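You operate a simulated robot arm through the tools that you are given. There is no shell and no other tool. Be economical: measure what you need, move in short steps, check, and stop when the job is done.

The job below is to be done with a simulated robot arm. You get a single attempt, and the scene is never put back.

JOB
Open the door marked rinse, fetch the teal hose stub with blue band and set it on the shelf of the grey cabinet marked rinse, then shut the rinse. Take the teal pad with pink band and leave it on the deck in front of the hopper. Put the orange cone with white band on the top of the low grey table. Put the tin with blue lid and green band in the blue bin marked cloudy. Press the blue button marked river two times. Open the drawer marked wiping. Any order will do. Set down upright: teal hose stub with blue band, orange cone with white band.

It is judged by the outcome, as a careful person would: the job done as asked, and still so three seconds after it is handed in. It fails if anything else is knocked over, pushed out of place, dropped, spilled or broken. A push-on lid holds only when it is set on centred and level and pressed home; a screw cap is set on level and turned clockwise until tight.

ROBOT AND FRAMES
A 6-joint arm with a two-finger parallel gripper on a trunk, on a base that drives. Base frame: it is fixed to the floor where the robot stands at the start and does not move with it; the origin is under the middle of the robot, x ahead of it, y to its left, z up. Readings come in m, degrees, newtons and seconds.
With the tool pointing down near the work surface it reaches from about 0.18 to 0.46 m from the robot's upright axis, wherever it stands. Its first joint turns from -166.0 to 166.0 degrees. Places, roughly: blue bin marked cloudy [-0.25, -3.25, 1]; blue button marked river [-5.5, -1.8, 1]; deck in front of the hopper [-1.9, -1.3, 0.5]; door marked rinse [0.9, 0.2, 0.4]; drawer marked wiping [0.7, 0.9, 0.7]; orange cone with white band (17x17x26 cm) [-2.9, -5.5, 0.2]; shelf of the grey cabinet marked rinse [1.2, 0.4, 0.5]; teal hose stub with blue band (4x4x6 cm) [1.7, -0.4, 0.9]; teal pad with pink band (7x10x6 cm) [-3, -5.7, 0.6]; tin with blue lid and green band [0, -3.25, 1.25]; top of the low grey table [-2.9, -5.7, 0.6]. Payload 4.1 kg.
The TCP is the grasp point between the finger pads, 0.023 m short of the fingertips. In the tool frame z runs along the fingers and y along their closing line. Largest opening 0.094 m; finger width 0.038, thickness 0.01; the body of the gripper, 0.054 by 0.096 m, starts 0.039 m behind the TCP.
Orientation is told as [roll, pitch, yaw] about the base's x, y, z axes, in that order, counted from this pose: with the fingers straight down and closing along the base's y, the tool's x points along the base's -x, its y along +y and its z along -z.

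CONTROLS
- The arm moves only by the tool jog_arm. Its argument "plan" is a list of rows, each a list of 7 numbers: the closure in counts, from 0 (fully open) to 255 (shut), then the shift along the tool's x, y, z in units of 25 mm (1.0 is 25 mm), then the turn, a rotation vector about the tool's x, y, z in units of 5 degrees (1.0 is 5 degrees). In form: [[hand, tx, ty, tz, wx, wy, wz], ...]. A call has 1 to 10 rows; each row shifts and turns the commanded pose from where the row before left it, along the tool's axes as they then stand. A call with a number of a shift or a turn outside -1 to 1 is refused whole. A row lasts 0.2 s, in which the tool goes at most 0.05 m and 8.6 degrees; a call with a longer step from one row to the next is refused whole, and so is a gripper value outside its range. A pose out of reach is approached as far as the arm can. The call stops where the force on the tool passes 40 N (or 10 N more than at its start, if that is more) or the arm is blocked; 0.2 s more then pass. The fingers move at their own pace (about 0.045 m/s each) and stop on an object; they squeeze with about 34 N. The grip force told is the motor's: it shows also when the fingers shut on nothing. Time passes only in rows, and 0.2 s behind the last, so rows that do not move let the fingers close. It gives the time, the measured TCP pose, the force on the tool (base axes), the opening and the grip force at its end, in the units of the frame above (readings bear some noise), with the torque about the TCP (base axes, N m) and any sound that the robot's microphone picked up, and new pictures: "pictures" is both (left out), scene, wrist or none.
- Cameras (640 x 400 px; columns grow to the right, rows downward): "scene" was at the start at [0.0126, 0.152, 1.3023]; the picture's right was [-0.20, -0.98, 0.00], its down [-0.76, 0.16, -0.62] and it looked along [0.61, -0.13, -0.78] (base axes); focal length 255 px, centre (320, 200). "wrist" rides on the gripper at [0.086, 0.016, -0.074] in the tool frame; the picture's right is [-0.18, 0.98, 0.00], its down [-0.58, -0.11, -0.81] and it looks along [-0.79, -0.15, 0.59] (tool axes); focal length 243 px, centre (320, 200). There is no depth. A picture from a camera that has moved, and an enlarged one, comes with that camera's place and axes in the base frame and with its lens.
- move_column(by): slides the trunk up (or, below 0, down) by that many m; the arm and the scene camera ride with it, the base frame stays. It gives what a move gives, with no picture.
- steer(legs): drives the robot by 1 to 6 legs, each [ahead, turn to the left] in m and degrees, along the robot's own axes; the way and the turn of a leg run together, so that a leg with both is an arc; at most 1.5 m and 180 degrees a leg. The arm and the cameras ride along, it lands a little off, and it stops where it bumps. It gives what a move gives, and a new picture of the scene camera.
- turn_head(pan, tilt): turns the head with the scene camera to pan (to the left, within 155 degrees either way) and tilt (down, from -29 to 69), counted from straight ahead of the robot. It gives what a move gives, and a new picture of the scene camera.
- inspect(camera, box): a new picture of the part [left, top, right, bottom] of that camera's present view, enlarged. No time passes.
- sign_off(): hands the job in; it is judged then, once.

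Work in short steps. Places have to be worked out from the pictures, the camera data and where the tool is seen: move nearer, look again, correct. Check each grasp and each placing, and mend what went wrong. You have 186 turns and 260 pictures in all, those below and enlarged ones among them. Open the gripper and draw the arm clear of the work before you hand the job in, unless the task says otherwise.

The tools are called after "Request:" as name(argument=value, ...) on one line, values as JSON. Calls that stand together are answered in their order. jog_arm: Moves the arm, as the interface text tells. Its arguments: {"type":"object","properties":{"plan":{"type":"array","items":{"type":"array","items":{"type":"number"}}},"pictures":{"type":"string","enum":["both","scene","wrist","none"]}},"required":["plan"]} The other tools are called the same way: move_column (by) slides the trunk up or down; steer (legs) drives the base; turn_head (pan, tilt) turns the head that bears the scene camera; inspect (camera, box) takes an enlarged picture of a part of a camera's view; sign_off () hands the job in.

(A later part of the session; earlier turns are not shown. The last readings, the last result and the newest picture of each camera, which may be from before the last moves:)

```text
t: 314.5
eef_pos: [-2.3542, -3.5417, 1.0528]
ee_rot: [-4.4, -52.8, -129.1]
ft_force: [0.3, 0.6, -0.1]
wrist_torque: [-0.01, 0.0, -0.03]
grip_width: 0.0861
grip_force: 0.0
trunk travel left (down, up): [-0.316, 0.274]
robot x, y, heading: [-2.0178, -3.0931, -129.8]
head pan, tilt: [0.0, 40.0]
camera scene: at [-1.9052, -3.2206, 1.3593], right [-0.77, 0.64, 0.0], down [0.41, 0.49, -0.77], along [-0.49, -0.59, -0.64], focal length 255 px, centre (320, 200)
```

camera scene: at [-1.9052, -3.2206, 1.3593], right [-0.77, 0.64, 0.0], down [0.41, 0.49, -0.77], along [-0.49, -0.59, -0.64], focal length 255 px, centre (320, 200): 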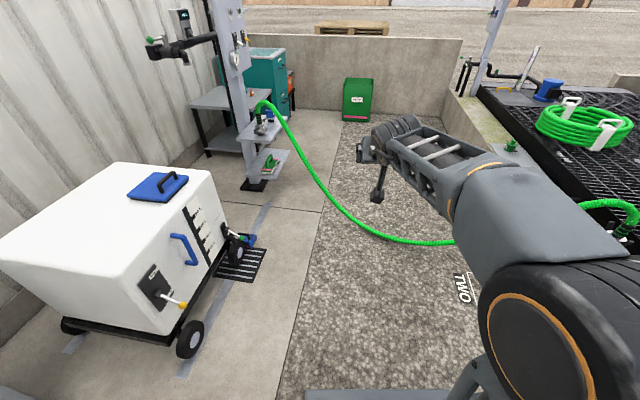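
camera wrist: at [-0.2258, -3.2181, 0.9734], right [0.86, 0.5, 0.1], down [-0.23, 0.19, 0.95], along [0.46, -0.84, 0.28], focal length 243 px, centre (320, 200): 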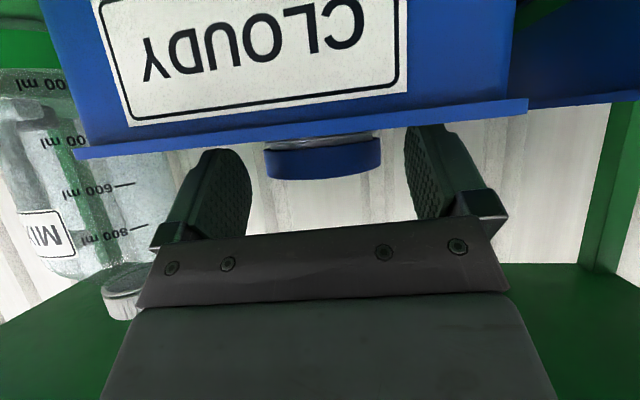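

The hose crosses the bay; I check how low it hangs by turning the arm out of the view.

Request:
steer(legs=[[0, 40]])

Request:
turn_head(pan=-55, tilt=35)

Request:
inspect(camera="scene", box=[120, 60, 480, 285])

```text
t: 316.7
eef_pos: [-1.9973, -3.6545, 1.0523]
ee_rot: [-4.4, -52.8, -89.9]
ft_force: [0.2, -0.1, -0.5]
wrist_torque: [-0.02, -0.03, -0.01]
grip_width: 0.0857
grip_force: 0.1
trunk travel left (down, up): [-0.316, 0.274]
robot x, y, heading: [-2.0135, -3.093, -90.5]
head pan, tilt: [0.0, 40.0]
camera scene: at [-1.8507, -3.1218, 1.3592], right [-1.0, 0.01, 0.0], down [0.01, 0.64, -0.77], along [-0.01, -0.77, -0.64], focal length 255 px, centre (320, 200)
```

scene: 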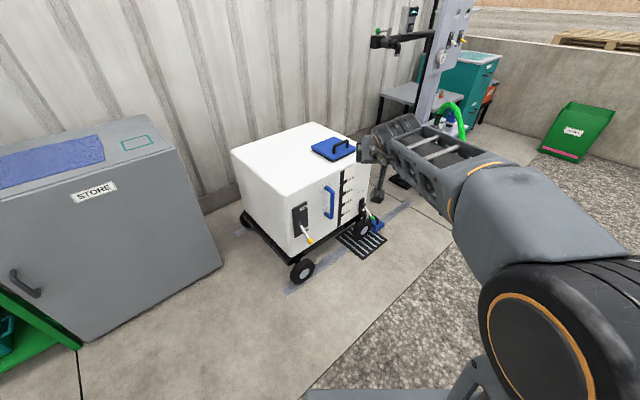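

```text
t: 317.9
eef_pos: [-1.9969, -3.6563, 1.0527]
ee_rot: [-4.5, -52.6, -89.9]
ft_force: [-0.4, 0.3, -0.2]
wrist_torque: [0.02, 0.0, -0.04]
grip_width: 0.086
grip_force: 0.1
trunk travel left (down, up): [-0.316, 0.274]
robot x, y, heading: [-2.0137, -3.094, -90.9]
head pan, tilt: [-55.0, 35.0]
camera scene: at [-1.9224, -3.0864, 1.3668], right [-0.56, 0.83, 0.0], down [0.47, 0.32, -0.82], along [-0.68, -0.46, -0.57], focal length 255 px, centre (320, 200)
```

scene: 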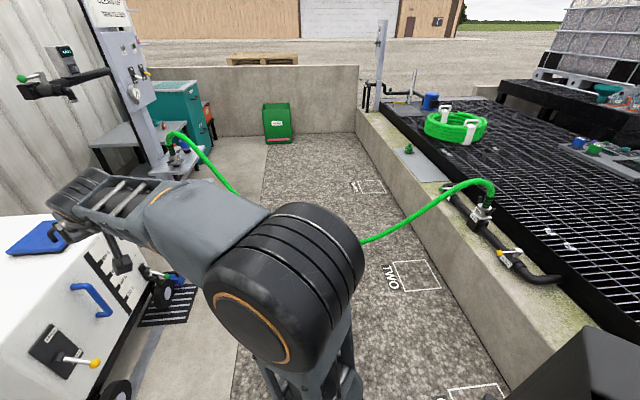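

```text
1.78 times, centred on (300, 172) of scene
camera zoom: at [-1.9224, -3.0864, 1.3668], right [-0.56, 0.83, 0.0], down [0.47, 0.32, -0.82], along [-0.68, -0.46, -0.57], focal length 454 px, centre (356, 249)
```

zoom: 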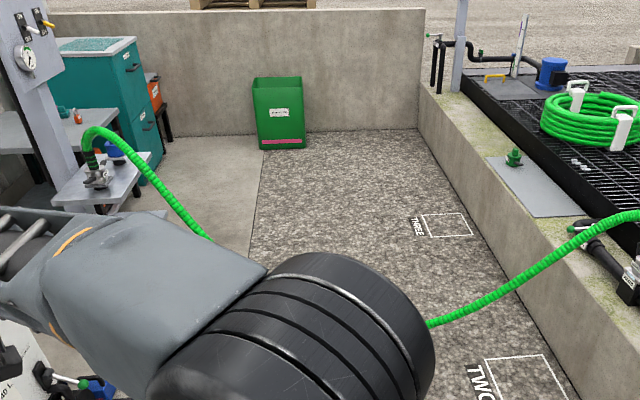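

The hose seems to reach nearly the ground near the right-hand wall. I move up close to that point to look.

Request:
steer(legs=[[0, -68], [0.75, 0], [0, 19]])

Request:
turn_head(pan=20, tilt=45)

```text
t: 326.0
eef_pos: [-3.1339, -3.7438, 1.0527]
ee_rot: [-4.4, -52.7, -139.6]
ft_force: [0.6, -0.2, -0.7]
wrist_torque: [-0.02, -0.01, -0.02]
grip_width: 0.0858
grip_force: 0.0
trunk travel left (down, up): [-0.316, 0.274]
robot x, y, heading: [-2.7181, -3.3664, -140.4]
head pan, tilt: [-55.0, 35.0]
camera scene: at [-2.6523, -3.4325, 1.3668], right [0.27, 0.96, 0.0], down [0.55, -0.15, -0.82], along [-0.79, 0.22, -0.57], focal length 255 px, centre (320, 200)
```

scene: 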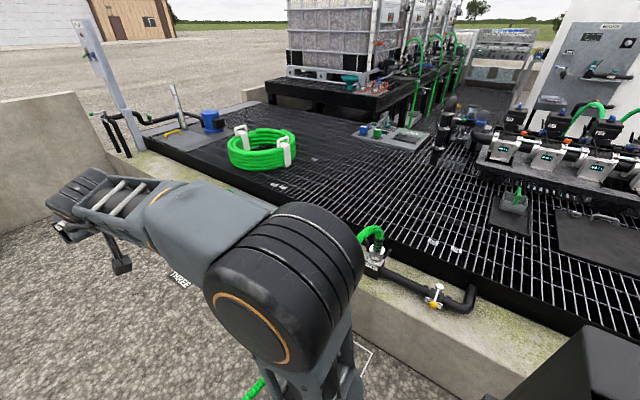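

```text
t: 327.5
eef_pos: [-3.1336, -3.7437, 1.0532]
ee_rot: [-4.4, -52.7, -139.6]
ft_force: [0.0, -0.7, 0.2]
wrist_torque: [-0.03, -0.02, -0.05]
grip_width: 0.0859
grip_force: 0.1
trunk travel left (down, up): [-0.316, 0.274]
robot x, y, heading: [-2.7165, -3.3693, -140.6]
head pan, tilt: [20.0, 45.0]
camera scene: at [-2.6086, -3.526, 1.352], right [-0.86, 0.51, 0.0], down [0.36, 0.61, -0.71], along [-0.36, -0.61, -0.71], focal length 255 px, centre (320, 200)
```

scene: 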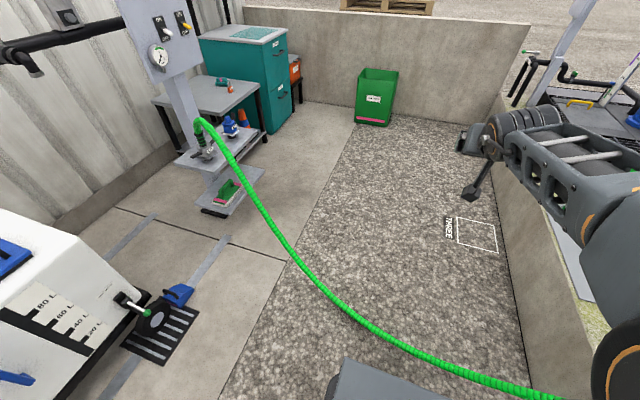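

The hose lies flat on the ground in the middle. I try to cross it there slowly, watching for a bump.

Request:
steer(legs=[[0.35, 0]])

```text
t: 329.8
eef_pos: [-3.4081, -3.9687, 1.0519]
ee_rot: [-4.4, -52.7, -139.6]
ft_force: [0.0, 0.0, -0.1]
wrist_torque: [-0.01, -0.02, -0.01]
grip_width: 0.0857
grip_force: 0.0
trunk travel left (down, up): [-0.316, 0.274]
robot x, y, heading: [-2.9927, -3.5928, -140.6]
head pan, tilt: [20.0, 45.0]
camera scene: at [-2.8819, -3.7519, 1.352], right [-0.86, 0.51, 0.0], down [0.36, 0.61, -0.71], along [-0.36, -0.61, -0.71], focal length 255 px, centre (320, 200)
```

scene: 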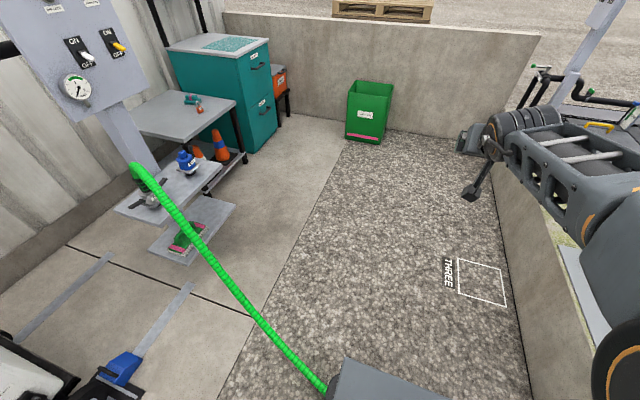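

No bump: the base passes over it. I carry on past the hose and head toward the table.

Request:
steer(legs=[[0.42, 0], [0, 45], [0.8, 0]])

Request:
turn_head(pan=20, tilt=35)

Request:
inspect(camera="scene", box=[120, 60, 420, 260])

```text
t: 338.3
eef_pos: [-3.4064, -5.2281, 1.0519]
ee_rot: [-4.4, -52.8, -94.5]
ft_force: [0.2, -0.1, 1.1]
wrist_torque: [0.01, 0.01, -0.02]
grip_width: 0.0859
grip_force: 0.0
trunk travel left (down, up): [-0.316, 0.274]
robot x, y, heading: [-3.3821, -4.6695, -95.5]
head pan, tilt: [20.0, 45.0]
camera scene: at [-3.1889, -4.7022, 1.352], right [-0.97, -0.25, 0.0], down [-0.18, 0.68, -0.71], along [0.18, -0.68, -0.71], focal length 255 px, centre (320, 200)
```

scene: 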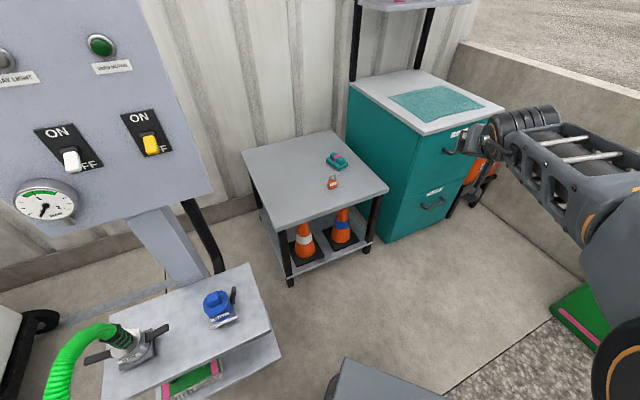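

```text
t: 339.1
eef_pos: [-3.4059, -5.2293, 1.0535]
ee_rot: [-4.3, -52.8, -94.4]
ft_force: [-0.2, -0.7, 0.8]
wrist_torque: [-0.02, -0.01, 0.03]
grip_width: 0.0857
grip_force: 0.0
trunk travel left (down, up): [-0.316, 0.274]
robot x, y, heading: [-3.3783, -4.6708, -95.2]
head pan, tilt: [20.0, 35.0]
camera scene: at [-3.1871, -4.7088, 1.3667], right [-0.97, -0.25, 0.0], down [-0.15, 0.56, -0.82], along [0.21, -0.79, -0.57], focal length 255 px, centre (320, 200)
```

scene: 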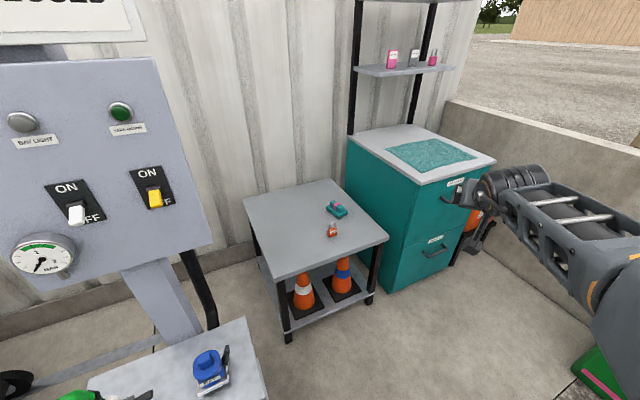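

```text
2.00 times, centred on (270, 160) of scene
camera zoom: at [-3.1871, -4.7088, 1.3667], right [-0.97, -0.25, 0.0], down [-0.15, 0.56, -0.82], along [0.21, -0.79, -0.57], focal length 510 px, centre (420, 280)
```

zoom: 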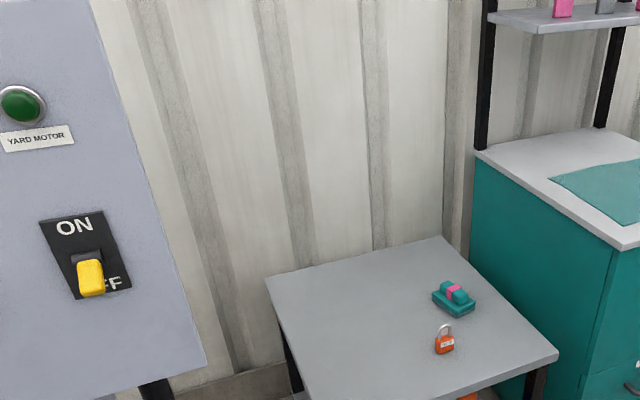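

I can see the pad with the pink band beside a padlock on the table, and two cones on its lower shelf; the white-banded one is nearer. I take a stand-off place square to the table.

Request:
steer(legs=[[0, -54], [0.25, 0], [0, 99.3]])

Request:
move_column(by=-0.31)

Request:
jog_arm(plan=[[0, 0, 0, 0, -0.88, 0, 0], [0, 0, 0, 0, 0, -1, 0], [0, 0, 0, 0, 0, -1, 0], [0, 0, 0, 0, 0, -1, 0], [0, 0, 0, 0, 0, -0.5, 0], [0, 0, 0, 0, 0, 0, 0]], pictures="none")

Request:
turn_head(pan=0, tilt=30)

```text
t: 347.5
eef_pos: [-3.2267, -5.2168, 1.0532]
ee_rot: [-4.4, -52.7, -50.5]
ft_force: [0.2, 0.1, 0.2]
wrist_torque: [0.01, 0.0, 0.04]
grip_width: 0.0858
grip_force: 0.0
trunk travel left (down, up): [-0.316, 0.274]
robot x, y, heading: [-3.5941, -4.792, -51.2]
head pan, tilt: [20.0, 35.0]
camera scene: at [-3.4295, -4.6898, 1.3668], right [-0.52, -0.85, 0.0], down [-0.49, 0.3, -0.82], along [0.7, -0.43, -0.57], focal length 255 px, centre (320, 200)
```

scene: 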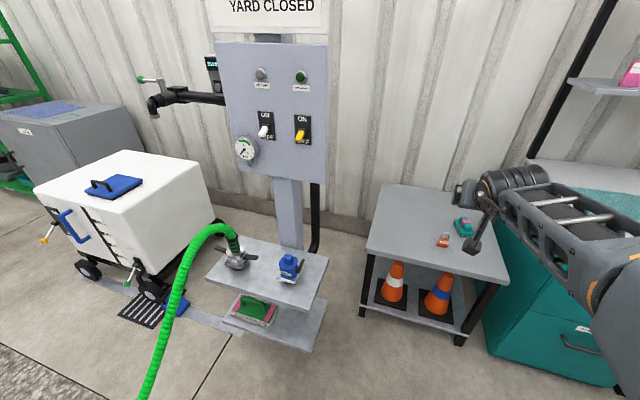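

```text
t: 350.5
eef_pos: [-3.2269, -5.2177, 0.7426]
ee_rot: [-4.4, -52.7, -50.5]
ft_force: [0.3, 0.4, -0.1]
wrist_torque: [0.0, 0.0, 0.0]
grip_width: 0.0859
grip_force: 0.0
trunk travel left (down, up): [-0.006, 0.584]
robot x, y, heading: [-3.595, -4.7948, -51.2]
head pan, tilt: [20.0, 35.0]
```

```text
t: 351.9
eef_pos: [-3.2203, -5.2117, 0.7389]
ee_rot: [-0.7, -67.5, -50.5]
ft_force: [-0.6, 0.2, 0.2]
wrist_torque: [0.0, -0.01, 0.04]
grip_width: 0.094
grip_force: 0.0
out of reach, approached as far as the arm can: row 1, 2
trunk travel left (down, up): [-0.006, 0.584]
robot x, y, heading: [-3.5928, -4.7973, -51.3]
head pan, tilt: [20.0, 35.0]
```

```text
t: 352.8
eef_pos: [-3.2195, -5.2104, 0.7397]
ee_rot: [-0.6, -67.4, -50.6]
ft_force: [-0.8, 1.2, 0.4]
wrist_torque: [-0.07, 0.02, 0.02]
grip_width: 0.0941
grip_force: 0.0
trunk travel left (down, up): [-0.006, 0.584]
robot x, y, heading: [-3.5936, -4.7953, -51.2]
head pan, tilt: [0.0, 30.0]
camera scene: at [-3.4482, -4.7146, 1.0646], right [-0.78, -0.63, 0.0], down [-0.31, 0.39, -0.87], along [0.54, -0.68, -0.5], focal length 255 px, centre (320, 200)
```

scene: 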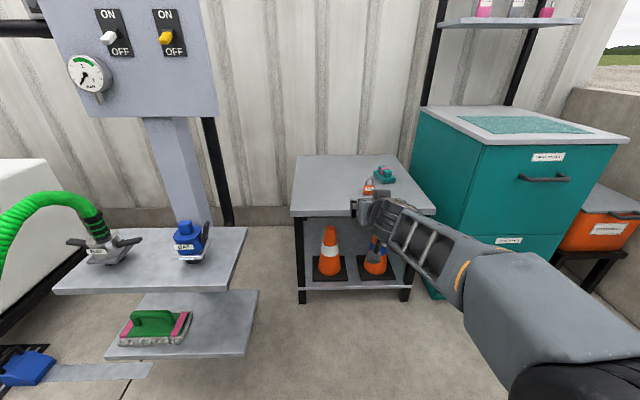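

I lower the tool in front of the table and shift it left toward the white-banded cone.

Request:
jog_arm(plan=[[0, 0.9, 0.38, 0.37, 0, 0, 0], [0, 0.9, 0.38, 0.37, 0, 0, 0], [0, 0.9, 0.38, 0.37, 0, 0, 0], [0, 0.9, 0.38, 0.37, 0, 0, 0], [0, 0.9, 0.38, 0.37, 0, 0, 0], [0, 0.9, 0.38, 0.37, 0, 0, 0], [0, 0.9, 0.38, 0.37, 0, 0, 0], [0, 0.9, 0.38, 0.37, 0, 0, 0], [0, 0.9, 0.38, 0.37, 0, 0, 0], [0, 0.9, 0.38, 0.37, 0, 0, 0]], pictures="none")

Request:
jog_arm(plan=[[0, 0.9, 0, 0.37, 0, 0, 0], [0, 0.9, 0, 0.37, 0, 0, 0], [0, 0.9, 0, 0.37, 0, 0, 0], [0, 0.9, 0, 0.37, 0, 0, 0], [0, 0.9, 0, 0.37, 0, 0, 0]], pictures="both")

```text
t: 355.0
eef_pos: [-3.1445, -5.1624, 0.5043]
ee_rot: [0.2, -70.2, -50.5]
ft_force: [0.5, -0.1, -0.2]
wrist_torque: [0.04, -0.01, 0.04]
grip_width: 0.0943
grip_force: 0.1
out of reach, approached as far as the arm can: row 1
trunk travel left (down, up): [-0.006, 0.584]
robot x, y, heading: [-3.5971, -4.7972, -51.1]
head pan, tilt: [0.0, 30.0]
```

```text
t: 356.2
eef_pos: [-3.1419, -5.1653, 0.3857]
ee_rot: [0.3, -70.2, -50.6]
ft_force: [0.0, 0.0, 0.7]
wrist_torque: [-0.02, -0.01, 0.0]
grip_width: 0.0941
grip_force: 0.1
trunk travel left (down, up): [-0.006, 0.584]
robot x, y, heading: [-3.5956, -4.7961, -50.9]
head pan, tilt: [0.0, 30.0]
camera scene: at [-3.4483, -4.7146, 1.0646], right [-0.78, -0.62, 0.0], down [-0.31, 0.39, -0.87], along [0.54, -0.68, -0.5], focal length 255 px, centre (320, 200)
camera wrist: at [-3.1925, -5.0784, 0.3295], right [0.8, 0.58, 0.17], down [-0.44, 0.36, 0.82], along [0.41, -0.73, 0.55], focal length 243 px, centre (320, 200)
```

scene: 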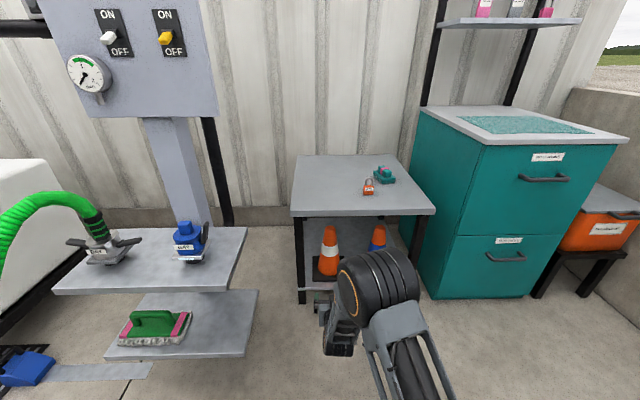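
wrist: 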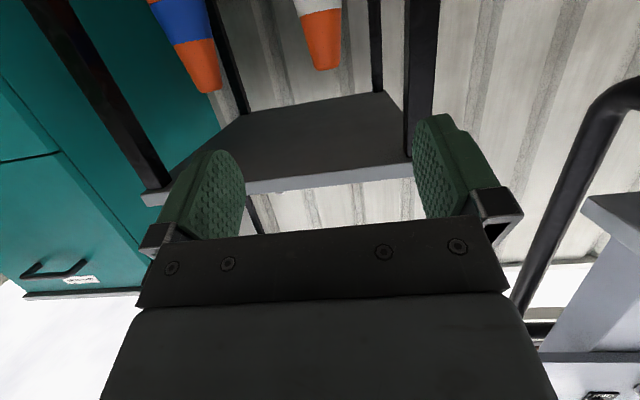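

The cone's tip triangulates to (-2.90, -5.47, 0.377), so its base is near z 0.117. I lower to z 0.28 for a grip at mid-height.

Request:
jog_arm(plan=[[0, 0.85, -0.08, 0.31, 0, 0, 0], [0, 0.85, -0.08, 0.31, 0, 0, 0], [0, 0.85, -0.08, 0.31, 0, 0, 0], [0, 0.85, -0.08, 0.31, 0, 0, 0], [0, 0.6, 0, 0.22, 0, 0, 0]], pictures="both")

```text
t: 357.4
eef_pos: [-3.1478, -5.1712, 0.2792]
ee_rot: [0.1, -70.2, -50.5]
ft_force: [0.8, -0.2, 1.2]
wrist_torque: [-0.01, -0.02, 0.03]
grip_width: 0.094
grip_force: 0.0
trunk travel left (down, up): [-0.006, 0.584]
robot x, y, heading: [-3.5971, -4.7961, -51.1]
head pan, tilt: [0.0, 30.0]
camera scene: at [-3.4482, -4.7146, 1.0646], right [-0.78, -0.62, 0.0], down [-0.31, 0.39, -0.87], along [0.54, -0.68, -0.5], focal length 255 px, centre (320, 200)
camera wrist: at [-3.199, -5.0843, 0.2231], right [0.8, 0.58, 0.17], down [-0.44, 0.36, 0.82], along [0.41, -0.73, 0.55], focal length 243 px, centre (320, 200)
```

scene: 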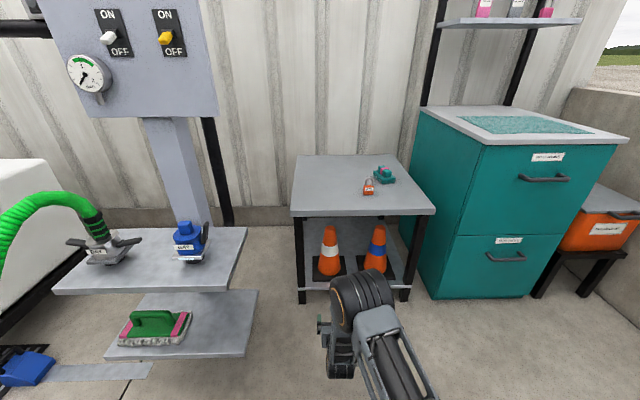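
wrist: 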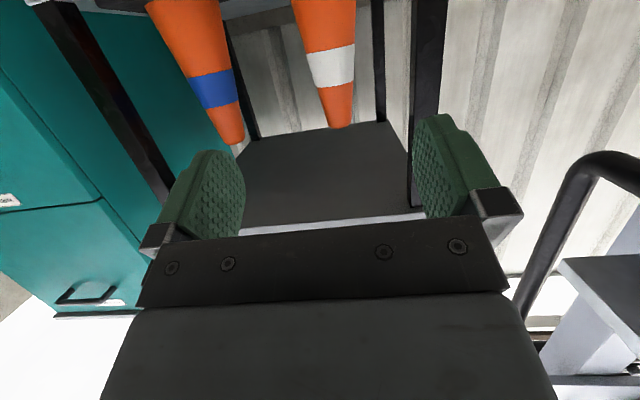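

The cone is straight ahead 0.384 m. I drive in and check before closing.

Request:
steer(legs=[[0.365, 0]])

Request:
inspect(camera="wrist", box=[0, 0, 640, 400])

```text
t: 359.7
eef_pos: [-2.9219, -5.4543, 0.2795]
ee_rot: [0.2, -70.2, -50.6]
ft_force: [0.1, 0.4, -0.1]
wrist_torque: [0.0, -0.03, -0.01]
grip_width: 0.0938
grip_force: 0.0
trunk travel left (down, up): [-0.006, 0.584]
robot x, y, heading: [-3.3666, -5.0813, -51.5]
head pan, tilt: [0.0, 30.0]
camera scene: at [-3.221, -4.9991, 1.0646], right [-0.78, -0.62, 0.0], down [-0.31, 0.39, -0.87], along [0.54, -0.68, -0.5], focal length 255 px, centre (320, 200)
```

scene: 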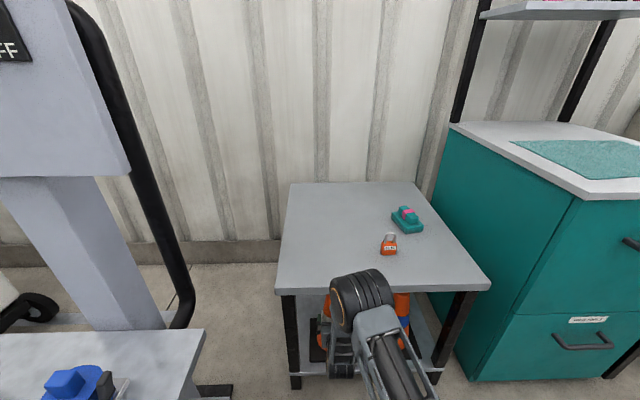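

```text
1.00 times, centred on (320, 200) of wrist (not enlarged: the box is as wide or as high as the picture)
camera zoom: at [-2.9724, -5.3688, 0.2231], right [0.8, 0.58, 0.17], down [-0.44, 0.36, 0.82], along [0.41, -0.73, 0.54], focal length 243 px, centre (320, 200)
```

zoom: 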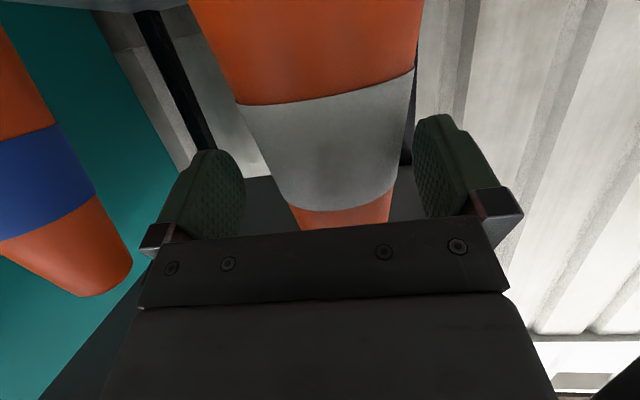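

The white band is between the pads. I close.

Request:
jog_arm(plan=[[255, -0.12, 0, 0.33, 0, 0, 0], [255, 0, 0, 0, 0, 0, 0], [255, 0, 0, 0, 0, 0, 0], [255, 0, 0, 0, 0, 0, 0], [255, 0, 0, 0, 0, 0, 0], [255, 0, 0, 0, 0, 0, 0]], pictures="wrist")

```text
t: 361.1
eef_pos: [-2.9153, -5.4627, 0.2792]
ee_rot: [0.1, -70.2, -50.7]
ft_force: [-1.9, 0.3, 3.2]
wrist_torque: [-0.04, -0.01, -0.01]
grip_width: 0.0745
grip_force: 33.6
trunk travel left (down, up): [-0.006, 0.584]
robot x, y, heading: [-3.3701, -5.0804, -51.4]
head pan, tilt: [0.0, 30.0]
camera wrist: at [-2.9668, -5.3757, 0.2233], right [0.8, 0.58, 0.17], down [-0.44, 0.36, 0.82], along [0.41, -0.73, 0.55], focal length 243 px, centre (320, 200)
```

wrist: 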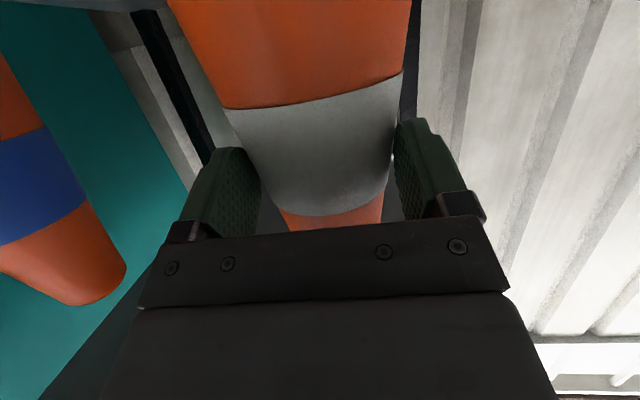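

Held (0.0745 m). I lift 3 cm with the trunk and check for slip.

Request:
move_column(by=0.035)

Request:
inspect(camera="wrist", box=[0, 0, 640, 400])

```text
t: 361.9
eef_pos: [-2.9163, -5.4623, 0.3137]
ee_rot: [-0.1, -70.1, -50.7]
ft_force: [-0.5, 0.7, -3.7]
wrist_torque: [0.1, 0.06, 0.01]
grip_width: 0.0747
grip_force: 34.3
trunk travel left (down, up): [-0.041, 0.549]
robot x, y, heading: [-3.3703, -5.0806, -51.3]
head pan, tilt: [0.0, 30.0]
```

```text
1.00 times, centred on (320, 200) of wrist (not enlarged: the box is as wide or as high as the picture)
camera zoom: at [-2.9669, -5.3756, 0.2578], right [0.8, 0.58, 0.17], down [-0.44, 0.36, 0.82], along [0.41, -0.73, 0.54], focal length 243 px, centre (320, 200)
```

zoom: 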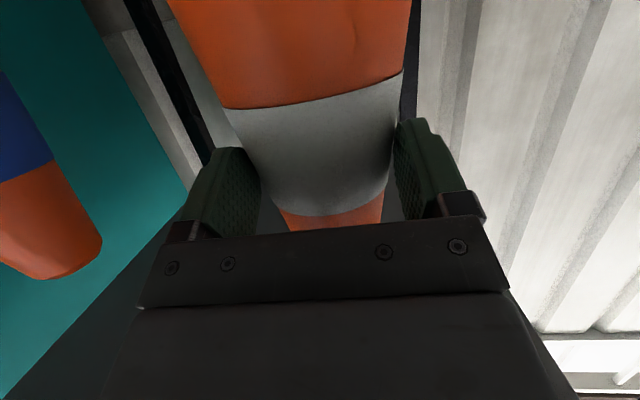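

Firm, no slip. I back out from under the table, raise the cone above the table top, and look.

Request:
steer(legs=[[-0.4, 0]])

Request:
move_column(by=0.4)

Request:
move_column(by=0.12)

Request:
turn_head(pan=0, tilt=40)

```text
t: 364.4
eef_pos: [-3.1653, -5.1525, 0.3136]
ee_rot: [0.1, -70.2, -50.8]
ft_force: [-0.3, 0.1, -3.9]
wrist_torque: [0.11, 0.09, -0.04]
grip_width: 0.0745
grip_force: 34.3
trunk travel left (down, up): [-0.041, 0.549]
robot x, y, heading: [-3.6187, -4.7663, -51.6]
head pan, tilt: [0.0, 30.0]
camera scene: at [-3.4685, -4.6881, 1.0996], right [-0.78, -0.62, 0.0], down [-0.31, 0.39, -0.87], along [0.54, -0.68, -0.5], focal length 255 px, centre (320, 200)
```

scene: 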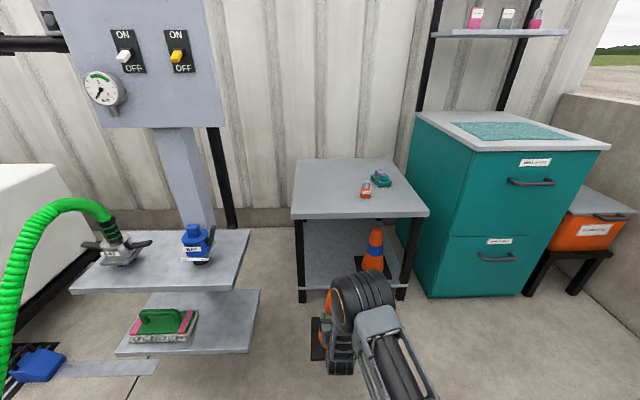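

```text
t: 368.2
eef_pos: [-3.1653, -5.1522, 0.7137]
ee_rot: [0.1, -70.3, -50.7]
ft_force: [-0.9, -0.3, -4.4]
wrist_torque: [0.11, 0.07, 0.0]
grip_width: 0.0744
grip_force: 34.3
trunk travel left (down, up): [-0.441, 0.149]
robot x, y, heading: [-3.6169, -4.7696, -51.7]
head pan, tilt: [0.0, 30.0]
```

```text
t: 369.7
eef_pos: [-3.166, -5.1512, 0.8337]
ee_rot: [0.1, -70.0, -50.8]
ft_force: [-0.8, 0.5, -4.3]
wrist_torque: [0.08, 0.08, 0.02]
grip_width: 0.0744
grip_force: 34.0
trunk travel left (down, up): [-0.561, 0.029]
robot x, y, heading: [-3.6157, -4.7672, -51.8]
head pan, tilt: [0.0, 30.0]
```

```text
t: 370.4
eef_pos: [-3.1643, -5.1512, 0.8331]
ee_rot: [0.1, -70.0, -50.8]
ft_force: [-0.7, 0.0, -3.9]
wrist_torque: [0.09, 0.08, 0.03]
grip_width: 0.0738
grip_force: 34.3
trunk travel left (down, up): [-0.561, 0.029]
robot x, y, heading: [-3.6183, -4.769, -51.8]
head pan, tilt: [0.0, 40.0]
camera scene: at [-3.4717, -4.6839, 1.6042], right [-0.78, -0.62, 0.0], down [-0.4, 0.5, -0.77], along [0.48, -0.6, -0.64], focal length 255 px, centre (320, 200)
```

scene: 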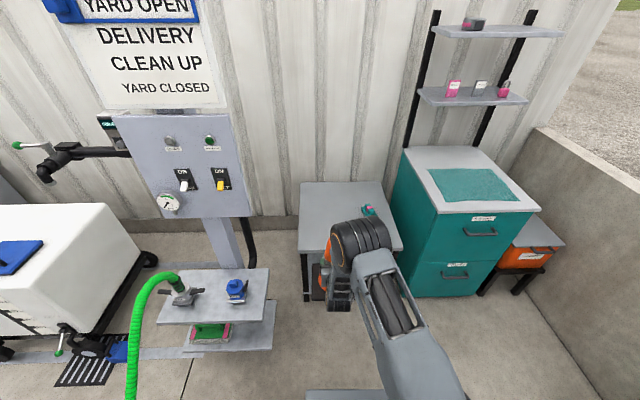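

I drive in over the table's left part, 9 cm deeper than the cone stood below.

Request:
steer(legs=[[0, 1], [0.48, 0]])

Request:
inspect(camera="scene", box=[200, 120, 520, 320])

Request:
inspect(camera="wrist", box=[0, 0, 640, 400])

```text
t: 373.6
eef_pos: [-2.8504, -5.5129, 0.8339]
ee_rot: [0.1, -70.1, -49.4]
ft_force: [0.7, -0.6, -3.1]
wrist_torque: [0.11, 0.09, 0.0]
grip_width: 0.0741
grip_force: 33.7
trunk travel left (down, up): [-0.561, 0.029]
robot x, y, heading: [-3.3092, -5.1417, -50.1]
head pan, tilt: [0.0, 40.0]
camera scene: at [-3.1678, -5.0505, 1.6042], right [-0.77, -0.64, 0.0], down [-0.41, 0.49, -0.77], along [0.49, -0.59, -0.64], focal length 255 px, centre (320, 200)
```

scene: 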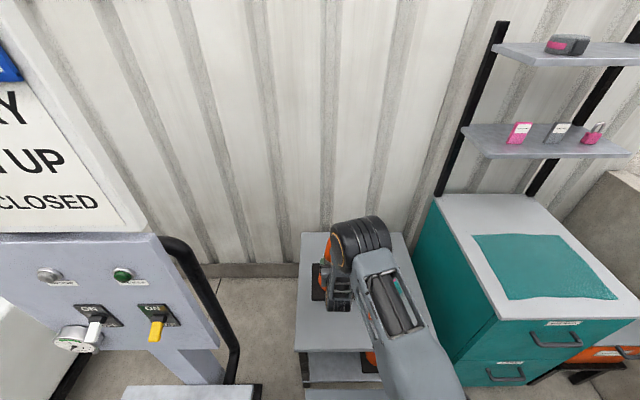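

```text
2.00 times, centred on (360, 220) of scene
camera zoom: at [-3.1678, -5.0505, 1.6042], right [-0.77, -0.64, 0.0], down [-0.41, 0.49, -0.77], along [0.49, -0.59, -0.64], focal length 510 px, centre (240, 160)
```

zoom: 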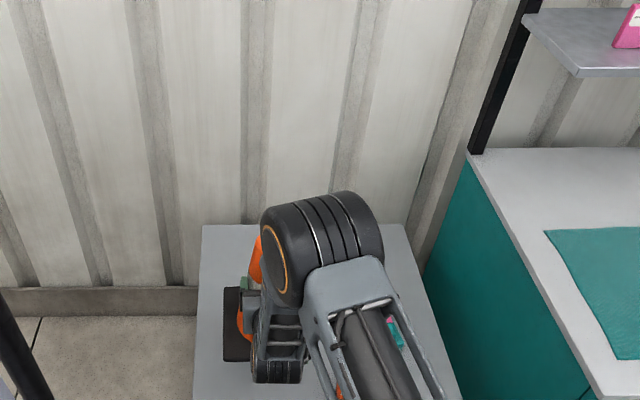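

```text
1.00 times, centred on (320, 200) of wrist (not enlarged: the box is as wide or as high as the picture)
camera zoom: at [-2.903, -5.4257, 0.7777], right [0.79, 0.59, 0.17], down [-0.45, 0.35, 0.82], along [0.42, -0.72, 0.54], focal length 243 px, centre (320, 200)
```

zoom: 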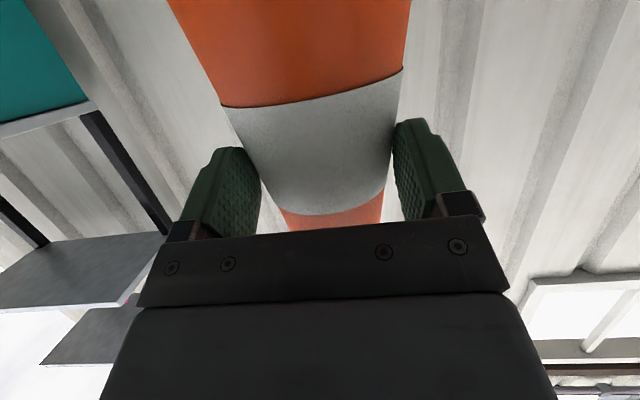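

The cone base is well inside the table's left part. I lower in steps, watching the load.

Request:
move_column(by=-0.075)

Request:
move_column(by=-0.012)

Request:
inspect(camera="scene", box=[260, 200, 420, 380])

```text
t: 374.7
eef_pos: [-2.8509, -5.5117, 0.758]
ee_rot: [0.1, -70.1, -49.3]
ft_force: [0.5, 0.9, -4.0]
wrist_torque: [0.06, 0.09, 0.03]
grip_width: 0.0744
grip_force: 33.6
trunk travel left (down, up): [-0.486, 0.104]
robot x, y, heading: [-3.311, -5.1375, -50.5]
head pan, tilt: [0.0, 40.0]
```

```text
t: 375.3
eef_pos: [-2.8507, -5.5114, 0.7473]
ee_rot: [0.0, -70.0, -49.5]
ft_force: [0.1, -0.7, -3.9]
wrist_torque: [0.06, 0.09, -0.01]
grip_width: 0.0742
grip_force: 33.4
trunk travel left (down, up): [-0.474, 0.116]
robot x, y, heading: [-3.3149, -5.1376, -50.1]
head pan, tilt: [0.0, 40.0]
```

```text
2.22 times, centred on (340, 290) of scene
camera zoom: at [-3.1681, -5.0502, 1.5172], right [-0.77, -0.64, 0.0], down [-0.41, 0.49, -0.77], along [0.49, -0.59, -0.64], focal length 567 px, centre (276, 0)
```

zoom: 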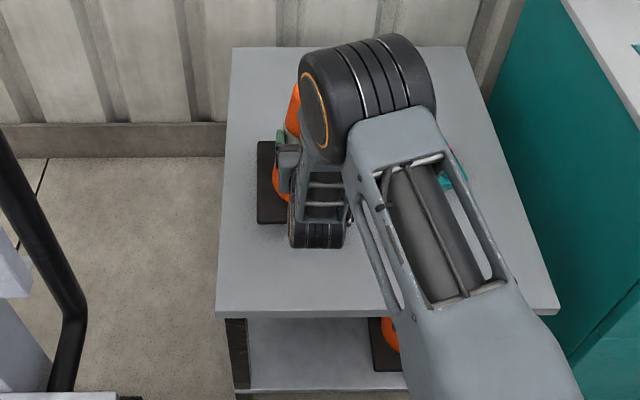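

Very near the top now. I go on in 1 cm steps.

Request:
move_column(by=-0.01)

Request:
move_column(by=-0.008)

Request:
move_column(by=-0.008)

```text
t: 375.9
eef_pos: [-2.8507, -5.5125, 0.7372]
ee_rot: [0.0, -70.0, -49.3]
ft_force: [-0.1, 0.8, -3.9]
wrist_torque: [0.07, 0.11, -0.04]
grip_width: 0.0741
grip_force: 34.0
trunk travel left (down, up): [-0.464, 0.126]
robot x, y, heading: [-3.3103, -5.1382, -50.5]
head pan, tilt: [0.0, 40.0]
```

```text
t: 376.5
eef_pos: [-2.851, -5.5113, 0.7291]
ee_rot: [0.1, -70.1, -49.4]
ft_force: [-0.2, 0.0, -3.8]
wrist_torque: [0.08, 0.07, 0.02]
grip_width: 0.0741
grip_force: 33.9
trunk travel left (down, up): [-0.456, 0.134]
robot x, y, heading: [-3.3093, -5.1351, -50.2]
head pan, tilt: [0.0, 40.0]
```

```text
t: 377.1
eef_pos: [-2.8504, -5.5105, 0.7202]
ee_rot: [0.1, -70.1, -49.4]
ft_force: [0.8, 0.0, -4.5]
wrist_torque: [0.1, 0.07, 0.03]
grip_width: 0.074
grip_force: 34.2
trunk travel left (down, up): [-0.448, 0.142]
robot x, y, heading: [-3.3103, -5.1382, -50.4]
head pan, tilt: [0.0, 40.0]
```

Request:
move_column(by=-0.008)

Request:
move_column(by=-0.006)

Request:
inspect(camera="scene", box=[260, 180, 420, 340])

```text
t: 377.6
eef_pos: [-2.8504, -5.5114, 0.7113]
ee_rot: [0.1, -70.2, -49.4]
ft_force: [-0.1, 0.2, -3.6]
wrist_torque: [0.1, 0.1, 0.0]
grip_width: 0.0739
grip_force: 34.1
trunk travel left (down, up): [-0.44, 0.15]
robot x, y, heading: [-3.3105, -5.1385, -50.3]
head pan, tilt: [0.0, 40.0]
```

```text
t: 378.2
eef_pos: [-2.8492, -5.5108, 0.7104]
ee_rot: [0.2, -70.6, -49.6]
ft_force: [-2.3, 1.4, 14.5]
wrist_torque: [-0.37, -0.14, -0.03]
grip_width: 0.0742
grip_force: 33.6
trunk travel left (down, up): [-0.434, 0.156]
robot x, y, heading: [-3.3093, -5.1342, -50.3]
head pan, tilt: [0.0, 40.0]
```

```text
2.50 times, centred on (340, 260) of scene
camera zoom: at [-3.1695, -5.049, 1.4776], right [-0.77, -0.64, 0.0], down [-0.41, 0.49, -0.77], along [0.49, -0.59, -0.64], focal length 638 px, centre (270, 50)
```

zoom: 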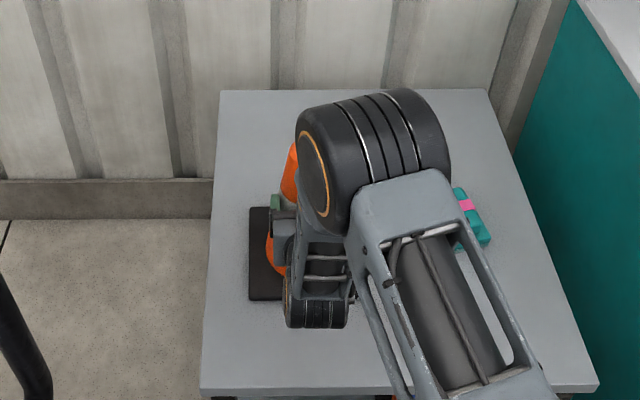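

Contact (14 N). I relieve slightly, open, and withdraw straight back.

Request:
move_column(by=0.003)

Request:
jog_arm(plan=[[0, 0, 0, 0, 0, 0, 0], [0, 0, 0, 0, 0, 0, 0], [0, 0, 0, 0, 0, 0, 0], [0, 0, 0, 0, 0, 0, 0]], pictures="wrist")

Request:
steer(legs=[[-0.35, 0]])

```text
t: 378.7
eef_pos: [-2.8504, -5.5115, 0.7099]
ee_rot: [0.1, -70.3, -49.5]
ft_force: [2.6, -1.7, 5.8]
wrist_torque: [-0.04, -0.29, 0.04]
grip_width: 0.0738
grip_force: 33.7
trunk travel left (down, up): [-0.437, 0.153]
robot x, y, heading: [-3.3081, -5.1384, -50.4]
head pan, tilt: [0.0, 40.0]
```

```text
t: 379.7
eef_pos: [-2.8504, -5.5109, 0.7098]
ee_rot: [0.1, -70.2, -49.4]
ft_force: [-0.2, -0.5, -1.1]
wrist_torque: [0.0, 0.0, -0.01]
grip_width: 0.0938
grip_force: 0.0
trunk travel left (down, up): [-0.437, 0.153]
robot x, y, heading: [-3.3078, -5.1381, -50.5]
head pan, tilt: [0.0, 40.0]
camera wrist: at [-2.9032, -5.4255, 0.654], right [0.79, 0.59, 0.17], down [-0.45, 0.35, 0.82], along [0.42, -0.72, 0.54], focal length 243 px, centre (320, 200)
```

wrist: 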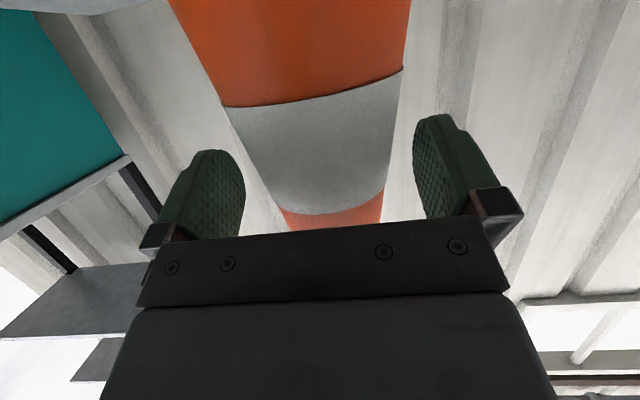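

```text
t: 381.9
eef_pos: [-3.0724, -5.2408, 0.7087]
ee_rot: [0.1, -70.2, -49.2]
ft_force: [-0.5, -0.4, -0.1]
wrist_torque: [0.0, 0.0, 0.0]
grip_width: 0.0939
grip_force: 0.0
trunk travel left (down, up): [-0.437, 0.153]
robot x, y, heading: [-3.5344, -4.8748, -50.1]
head pan, tilt: [0.0, 40.0]
camera scene: at [-3.392, -4.7819, 1.4802], right [-0.77, -0.64, 0.0], down [-0.41, 0.49, -0.77], along [0.49, -0.59, -0.64], focal length 255 px, centre (320, 200)
```

scene: 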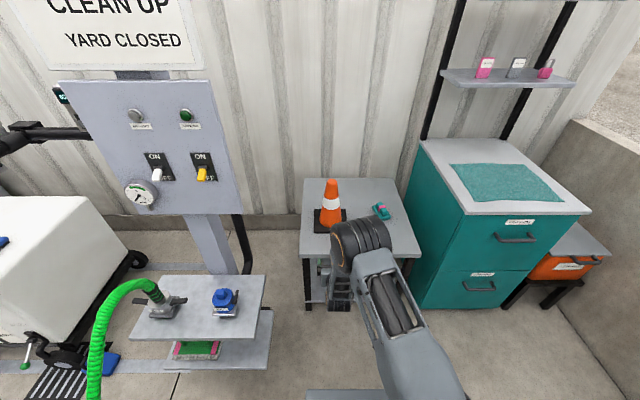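

The cone stands upright on the table. Next the pad: I raise, set the tool steeper (about 35°), and shift right.

Request:
move_column(by=0.1)

Request:
jog_arm(plan=[[0, 0, -0.8, 0, 0, 1, 0], [0, 0, -0.8, 0, 0, 1, 0], [0, 0, -0.8, 0, 0, 1, 0], [0, 0, -0.8, 0, 0, 1, 0], [0, 0, -0.8, 0, 0, 1, 0], [0, 0, -0.8, 0, 0, 1, 0], [0, 0, -0.8, 0, 0, 1, 0], [0, 0, -0.8, 0, 0, 0, 0]], pictures="none")

Request:
jog_arm(plan=[[0, 0, -0.8, 0, 0, 0, 0], [0, 0, -0.8, 0, 0, 0, 0], [0, 0, -0.8, 0, 0, 0, 0], [0, 0, -0.8, 0, 0, 0, 0], [0, 0, -0.8, 0, 0, 0, 0]], pictures="both")

```text
t: 383.3
eef_pos: [-3.0731, -5.2416, 0.8104]
ee_rot: [0.1, -70.2, -49.2]
ft_force: [0.2, -0.2, -0.7]
wrist_torque: [-0.02, -0.01, 0.01]
grip_width: 0.094
grip_force: 0.0
trunk travel left (down, up): [-0.537, 0.053]
robot x, y, heading: [-3.5321, -4.8722, -49.9]
head pan, tilt: [0.0, 40.0]
```

```text
t: 385.1
eef_pos: [-3.1944, -5.347, 0.8092]
ee_rot: [0.0, -35.2, -49.3]
ft_force: [1.1, 0.2, -0.1]
wrist_torque: [0.0, -0.01, 0.0]
grip_width: 0.0939
grip_force: 0.1
trunk travel left (down, up): [-0.537, 0.053]
robot x, y, heading: [-3.5361, -4.8722, -50.1]
head pan, tilt: [0.0, 40.0]
```

```text
t: 386.3
eef_pos: [-3.2704, -5.4119, 0.8086]
ee_rot: [0.0, -35.1, -49.2]
ft_force: [0.1, -0.6, 0.4]
wrist_torque: [0.01, 0.02, 0.0]
grip_width: 0.0938
grip_force: 0.0
trunk travel left (down, up): [-0.537, 0.053]
robot x, y, heading: [-3.5329, -4.8749, -50.0]
head pan, tilt: [0.0, 40.0]
camera scene: at [-3.3922, -4.782, 1.5803], right [-0.77, -0.64, 0.0], down [-0.41, 0.49, -0.77], along [0.49, -0.59, -0.64], focal length 255 px, centre (320, 200)
camera wrist: at [-3.3328, -5.3146, 0.8207], right [0.84, 0.53, 0.11], down [-0.08, -0.08, 0.99], along [0.53, -0.84, -0.03], focal length 243 px, centre (320, 200)
```

scene: 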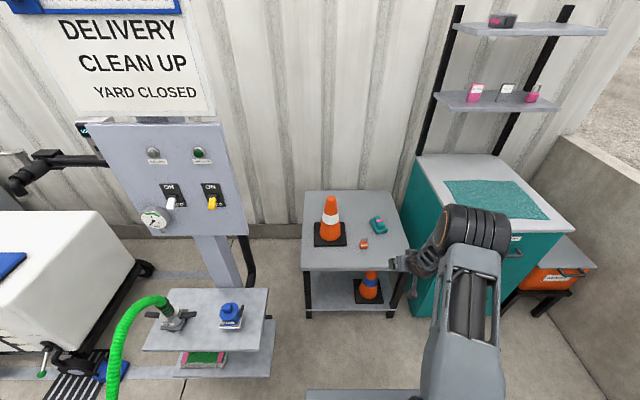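
wrist: 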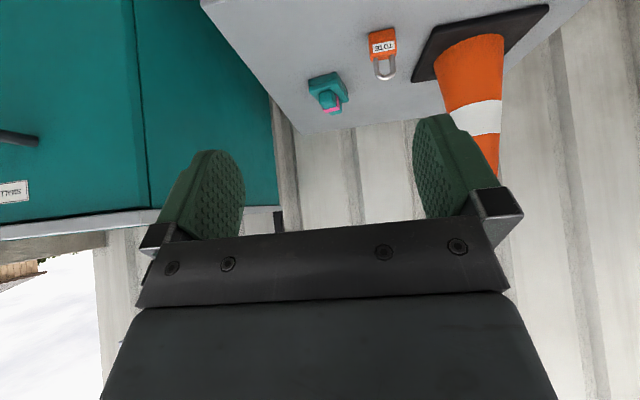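

I zoom in on the pad to learn its orientation.

Request:
inspect(camera="wrist", box=[270, 30, 430, 130])

Request:
inspect(camera="scene", box=[330, 190, 430, 270])

```text
4.00 times, centred on (350, 80) of wrist
camera zoom: at [-3.3328, -5.3146, 0.8207], right [0.84, 0.53, 0.11], down [-0.08, -0.08, 0.99], along [0.53, -0.84, -0.03], focal length 970 px, centre (200, 680)
```

zoom: 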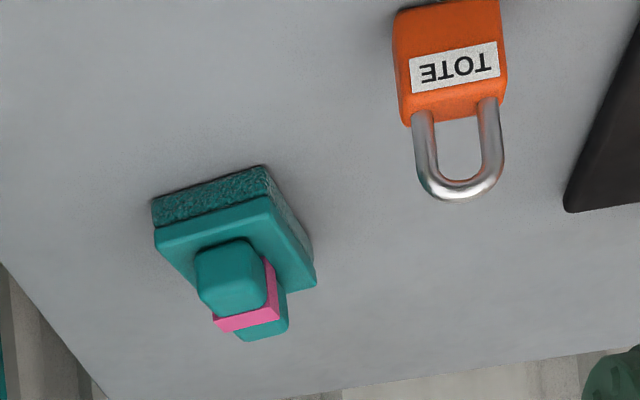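

```text
5.00 times, centred on (380, 230) of scene
camera zoom: at [-3.3922, -4.782, 1.5803], right [-0.77, -0.64, 0.0], down [-0.41, 0.49, -0.77], along [0.49, -0.59, -0.64], focal length 1276 px, centre (20, 50)
```

zoom: 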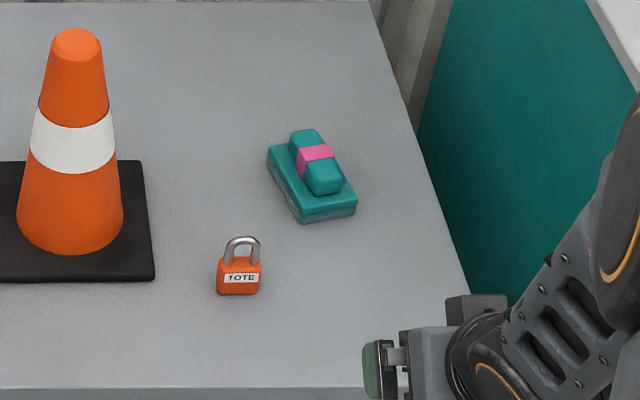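

The pad's long axis points about 9° left of my heading. I set the tool vertical with that yaw, then drive in over the pad.

Request:
jog_arm(plan=[[0, 0, 0, 0, -0.52, 0, -0.74], [0, 0, 0, 0, -0.52, 0, -0.74], [0, 0, 0, 0, 0, 1, 0], [0, 0, 0, 0, 0, 1, 0], [0, 0, 0, 0, 0, 1, 0], [0, 0, 0, 0, 0, 1, 0], [0, 0, 0, 0, 0, 1, 0], [0, 0, 0, 0, 0, 1, 0], [0, 0, 0, 0, 0, 1, 0]], pictures="none")

Request:
steer(legs=[[0.37, 0]])

Request:
inspect(camera="wrist", box=[0, 0, 640, 400])

```text
t: 388.3
eef_pos: [-3.2722, -5.4098, 0.8093]
ee_rot: [0.5, -13.1, -40.1]
ft_force: [0.3, -0.1, -0.8]
wrist_torque: [-0.03, 0.01, -0.03]
grip_width: 0.0939
grip_force: 0.0
out of reach, approached as far as the arm can: row 7, 8, 9
trunk travel left (down, up): [-0.537, 0.053]
robot x, y, heading: [-3.5308, -4.871, -50.0]
head pan, tilt: [0.0, 40.0]
```

```text
t: 390.6
eef_pos: [-3.036, -5.688, 0.8086]
ee_rot: [0.5, -13.1, -40.0]
ft_force: [0.3, 0.0, 0.3]
wrist_torque: [0.02, -0.02, 0.01]
grip_width: 0.0942
grip_force: 0.1
trunk travel left (down, up): [-0.537, 0.053]
robot x, y, heading: [-3.2976, -5.1488, -50.0]
head pan, tilt: [0.0, 40.0]
camera scene: at [-3.1585, -5.0601, 1.5802], right [-0.77, -0.64, 0.0], down [-0.41, 0.49, -0.77], along [0.49, -0.59, -0.64], focal length 255 px, centre (320, 200)
```

scene: 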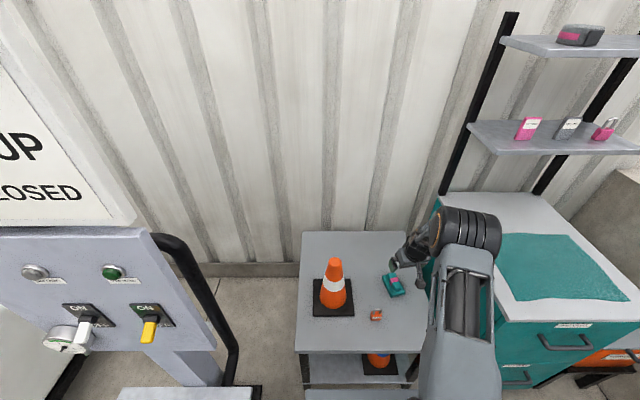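

```text
1.00 times, centred on (320, 200) of wrist (not enlarged: the box is as wide or as high as the picture)
camera zoom: at [-3.1042, -5.6109, 0.8616], right [0.77, 0.64, 0.05], down [0.22, -0.33, 0.92], along [0.6, -0.69, -0.4], focal length 243 px, centre (320, 200)
```

zoom: 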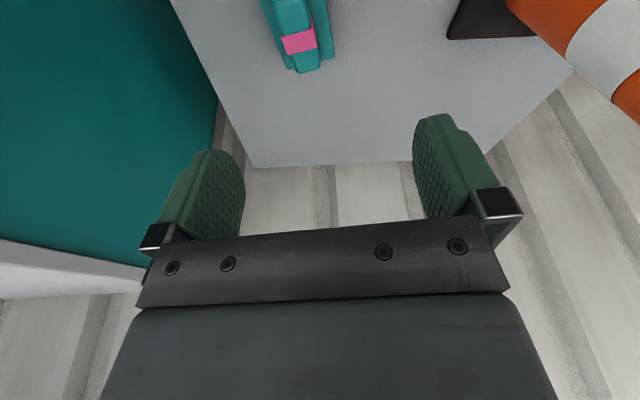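

The pad is at about (-3.008, -5.742). I correct position and yaw, and descend 12 cm.

Request:
jog_arm(plan=[[0, -0.73, -0.31, 0.17, -0.06, 0, -0.26], [0, -0.73, -0.31, 0.17, -0.06, 0, -0.26], [0, -0.73, -0.31, 0.17, -0.06, 0, -0.26], [0, 0.18, 0, 0.78, 0, 0.3, 0], [0, 0.18, 0, 0.78, 0, 0.3, 0], [0, 0.18, 0, 0.78, 0, 0.3, 0], [0, 0.18, 0, 0.78, 0, 0.3, 0], [0, 0.18, 0, 0.78, 0, 0.3, 0], [0, 0.18, 0, 0.78, 0, 0.3, 0]], pictures="wrist")

```text
t: 392.6
eef_pos: [-3.0718, -5.65, 0.6788]
ee_rot: [1.7, -6.9, -35.9]
ft_force: [-0.4, -0.2, -0.3]
wrist_torque: [0.02, 0.03, -0.01]
grip_width: 0.094
grip_force: 0.0
out of reach, approached as far as the arm can: row 2, 3, 4, 5, 6, 7, 8, 9
trunk travel left (down, up): [-0.537, 0.053]
robot x, y, heading: [-3.3029, -5.1461, -49.8]
head pan, tilt: [0.0, 40.0]
camera wrist: at [-3.1403, -5.5828, 0.7432], right [0.72, 0.69, 0.05], down [0.31, -0.39, 0.87], along [0.62, -0.61, -0.5], focal length 243 px, centre (320, 200)
```

wrist: 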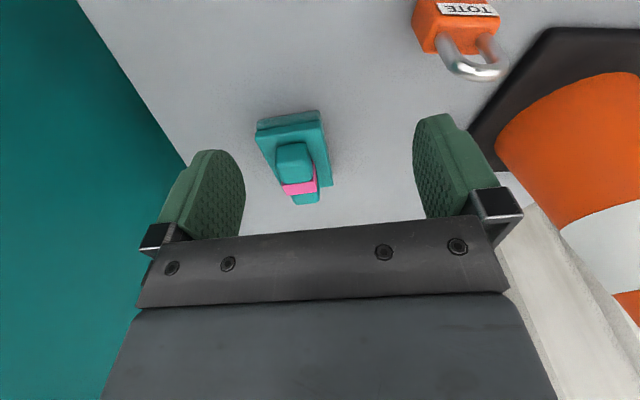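

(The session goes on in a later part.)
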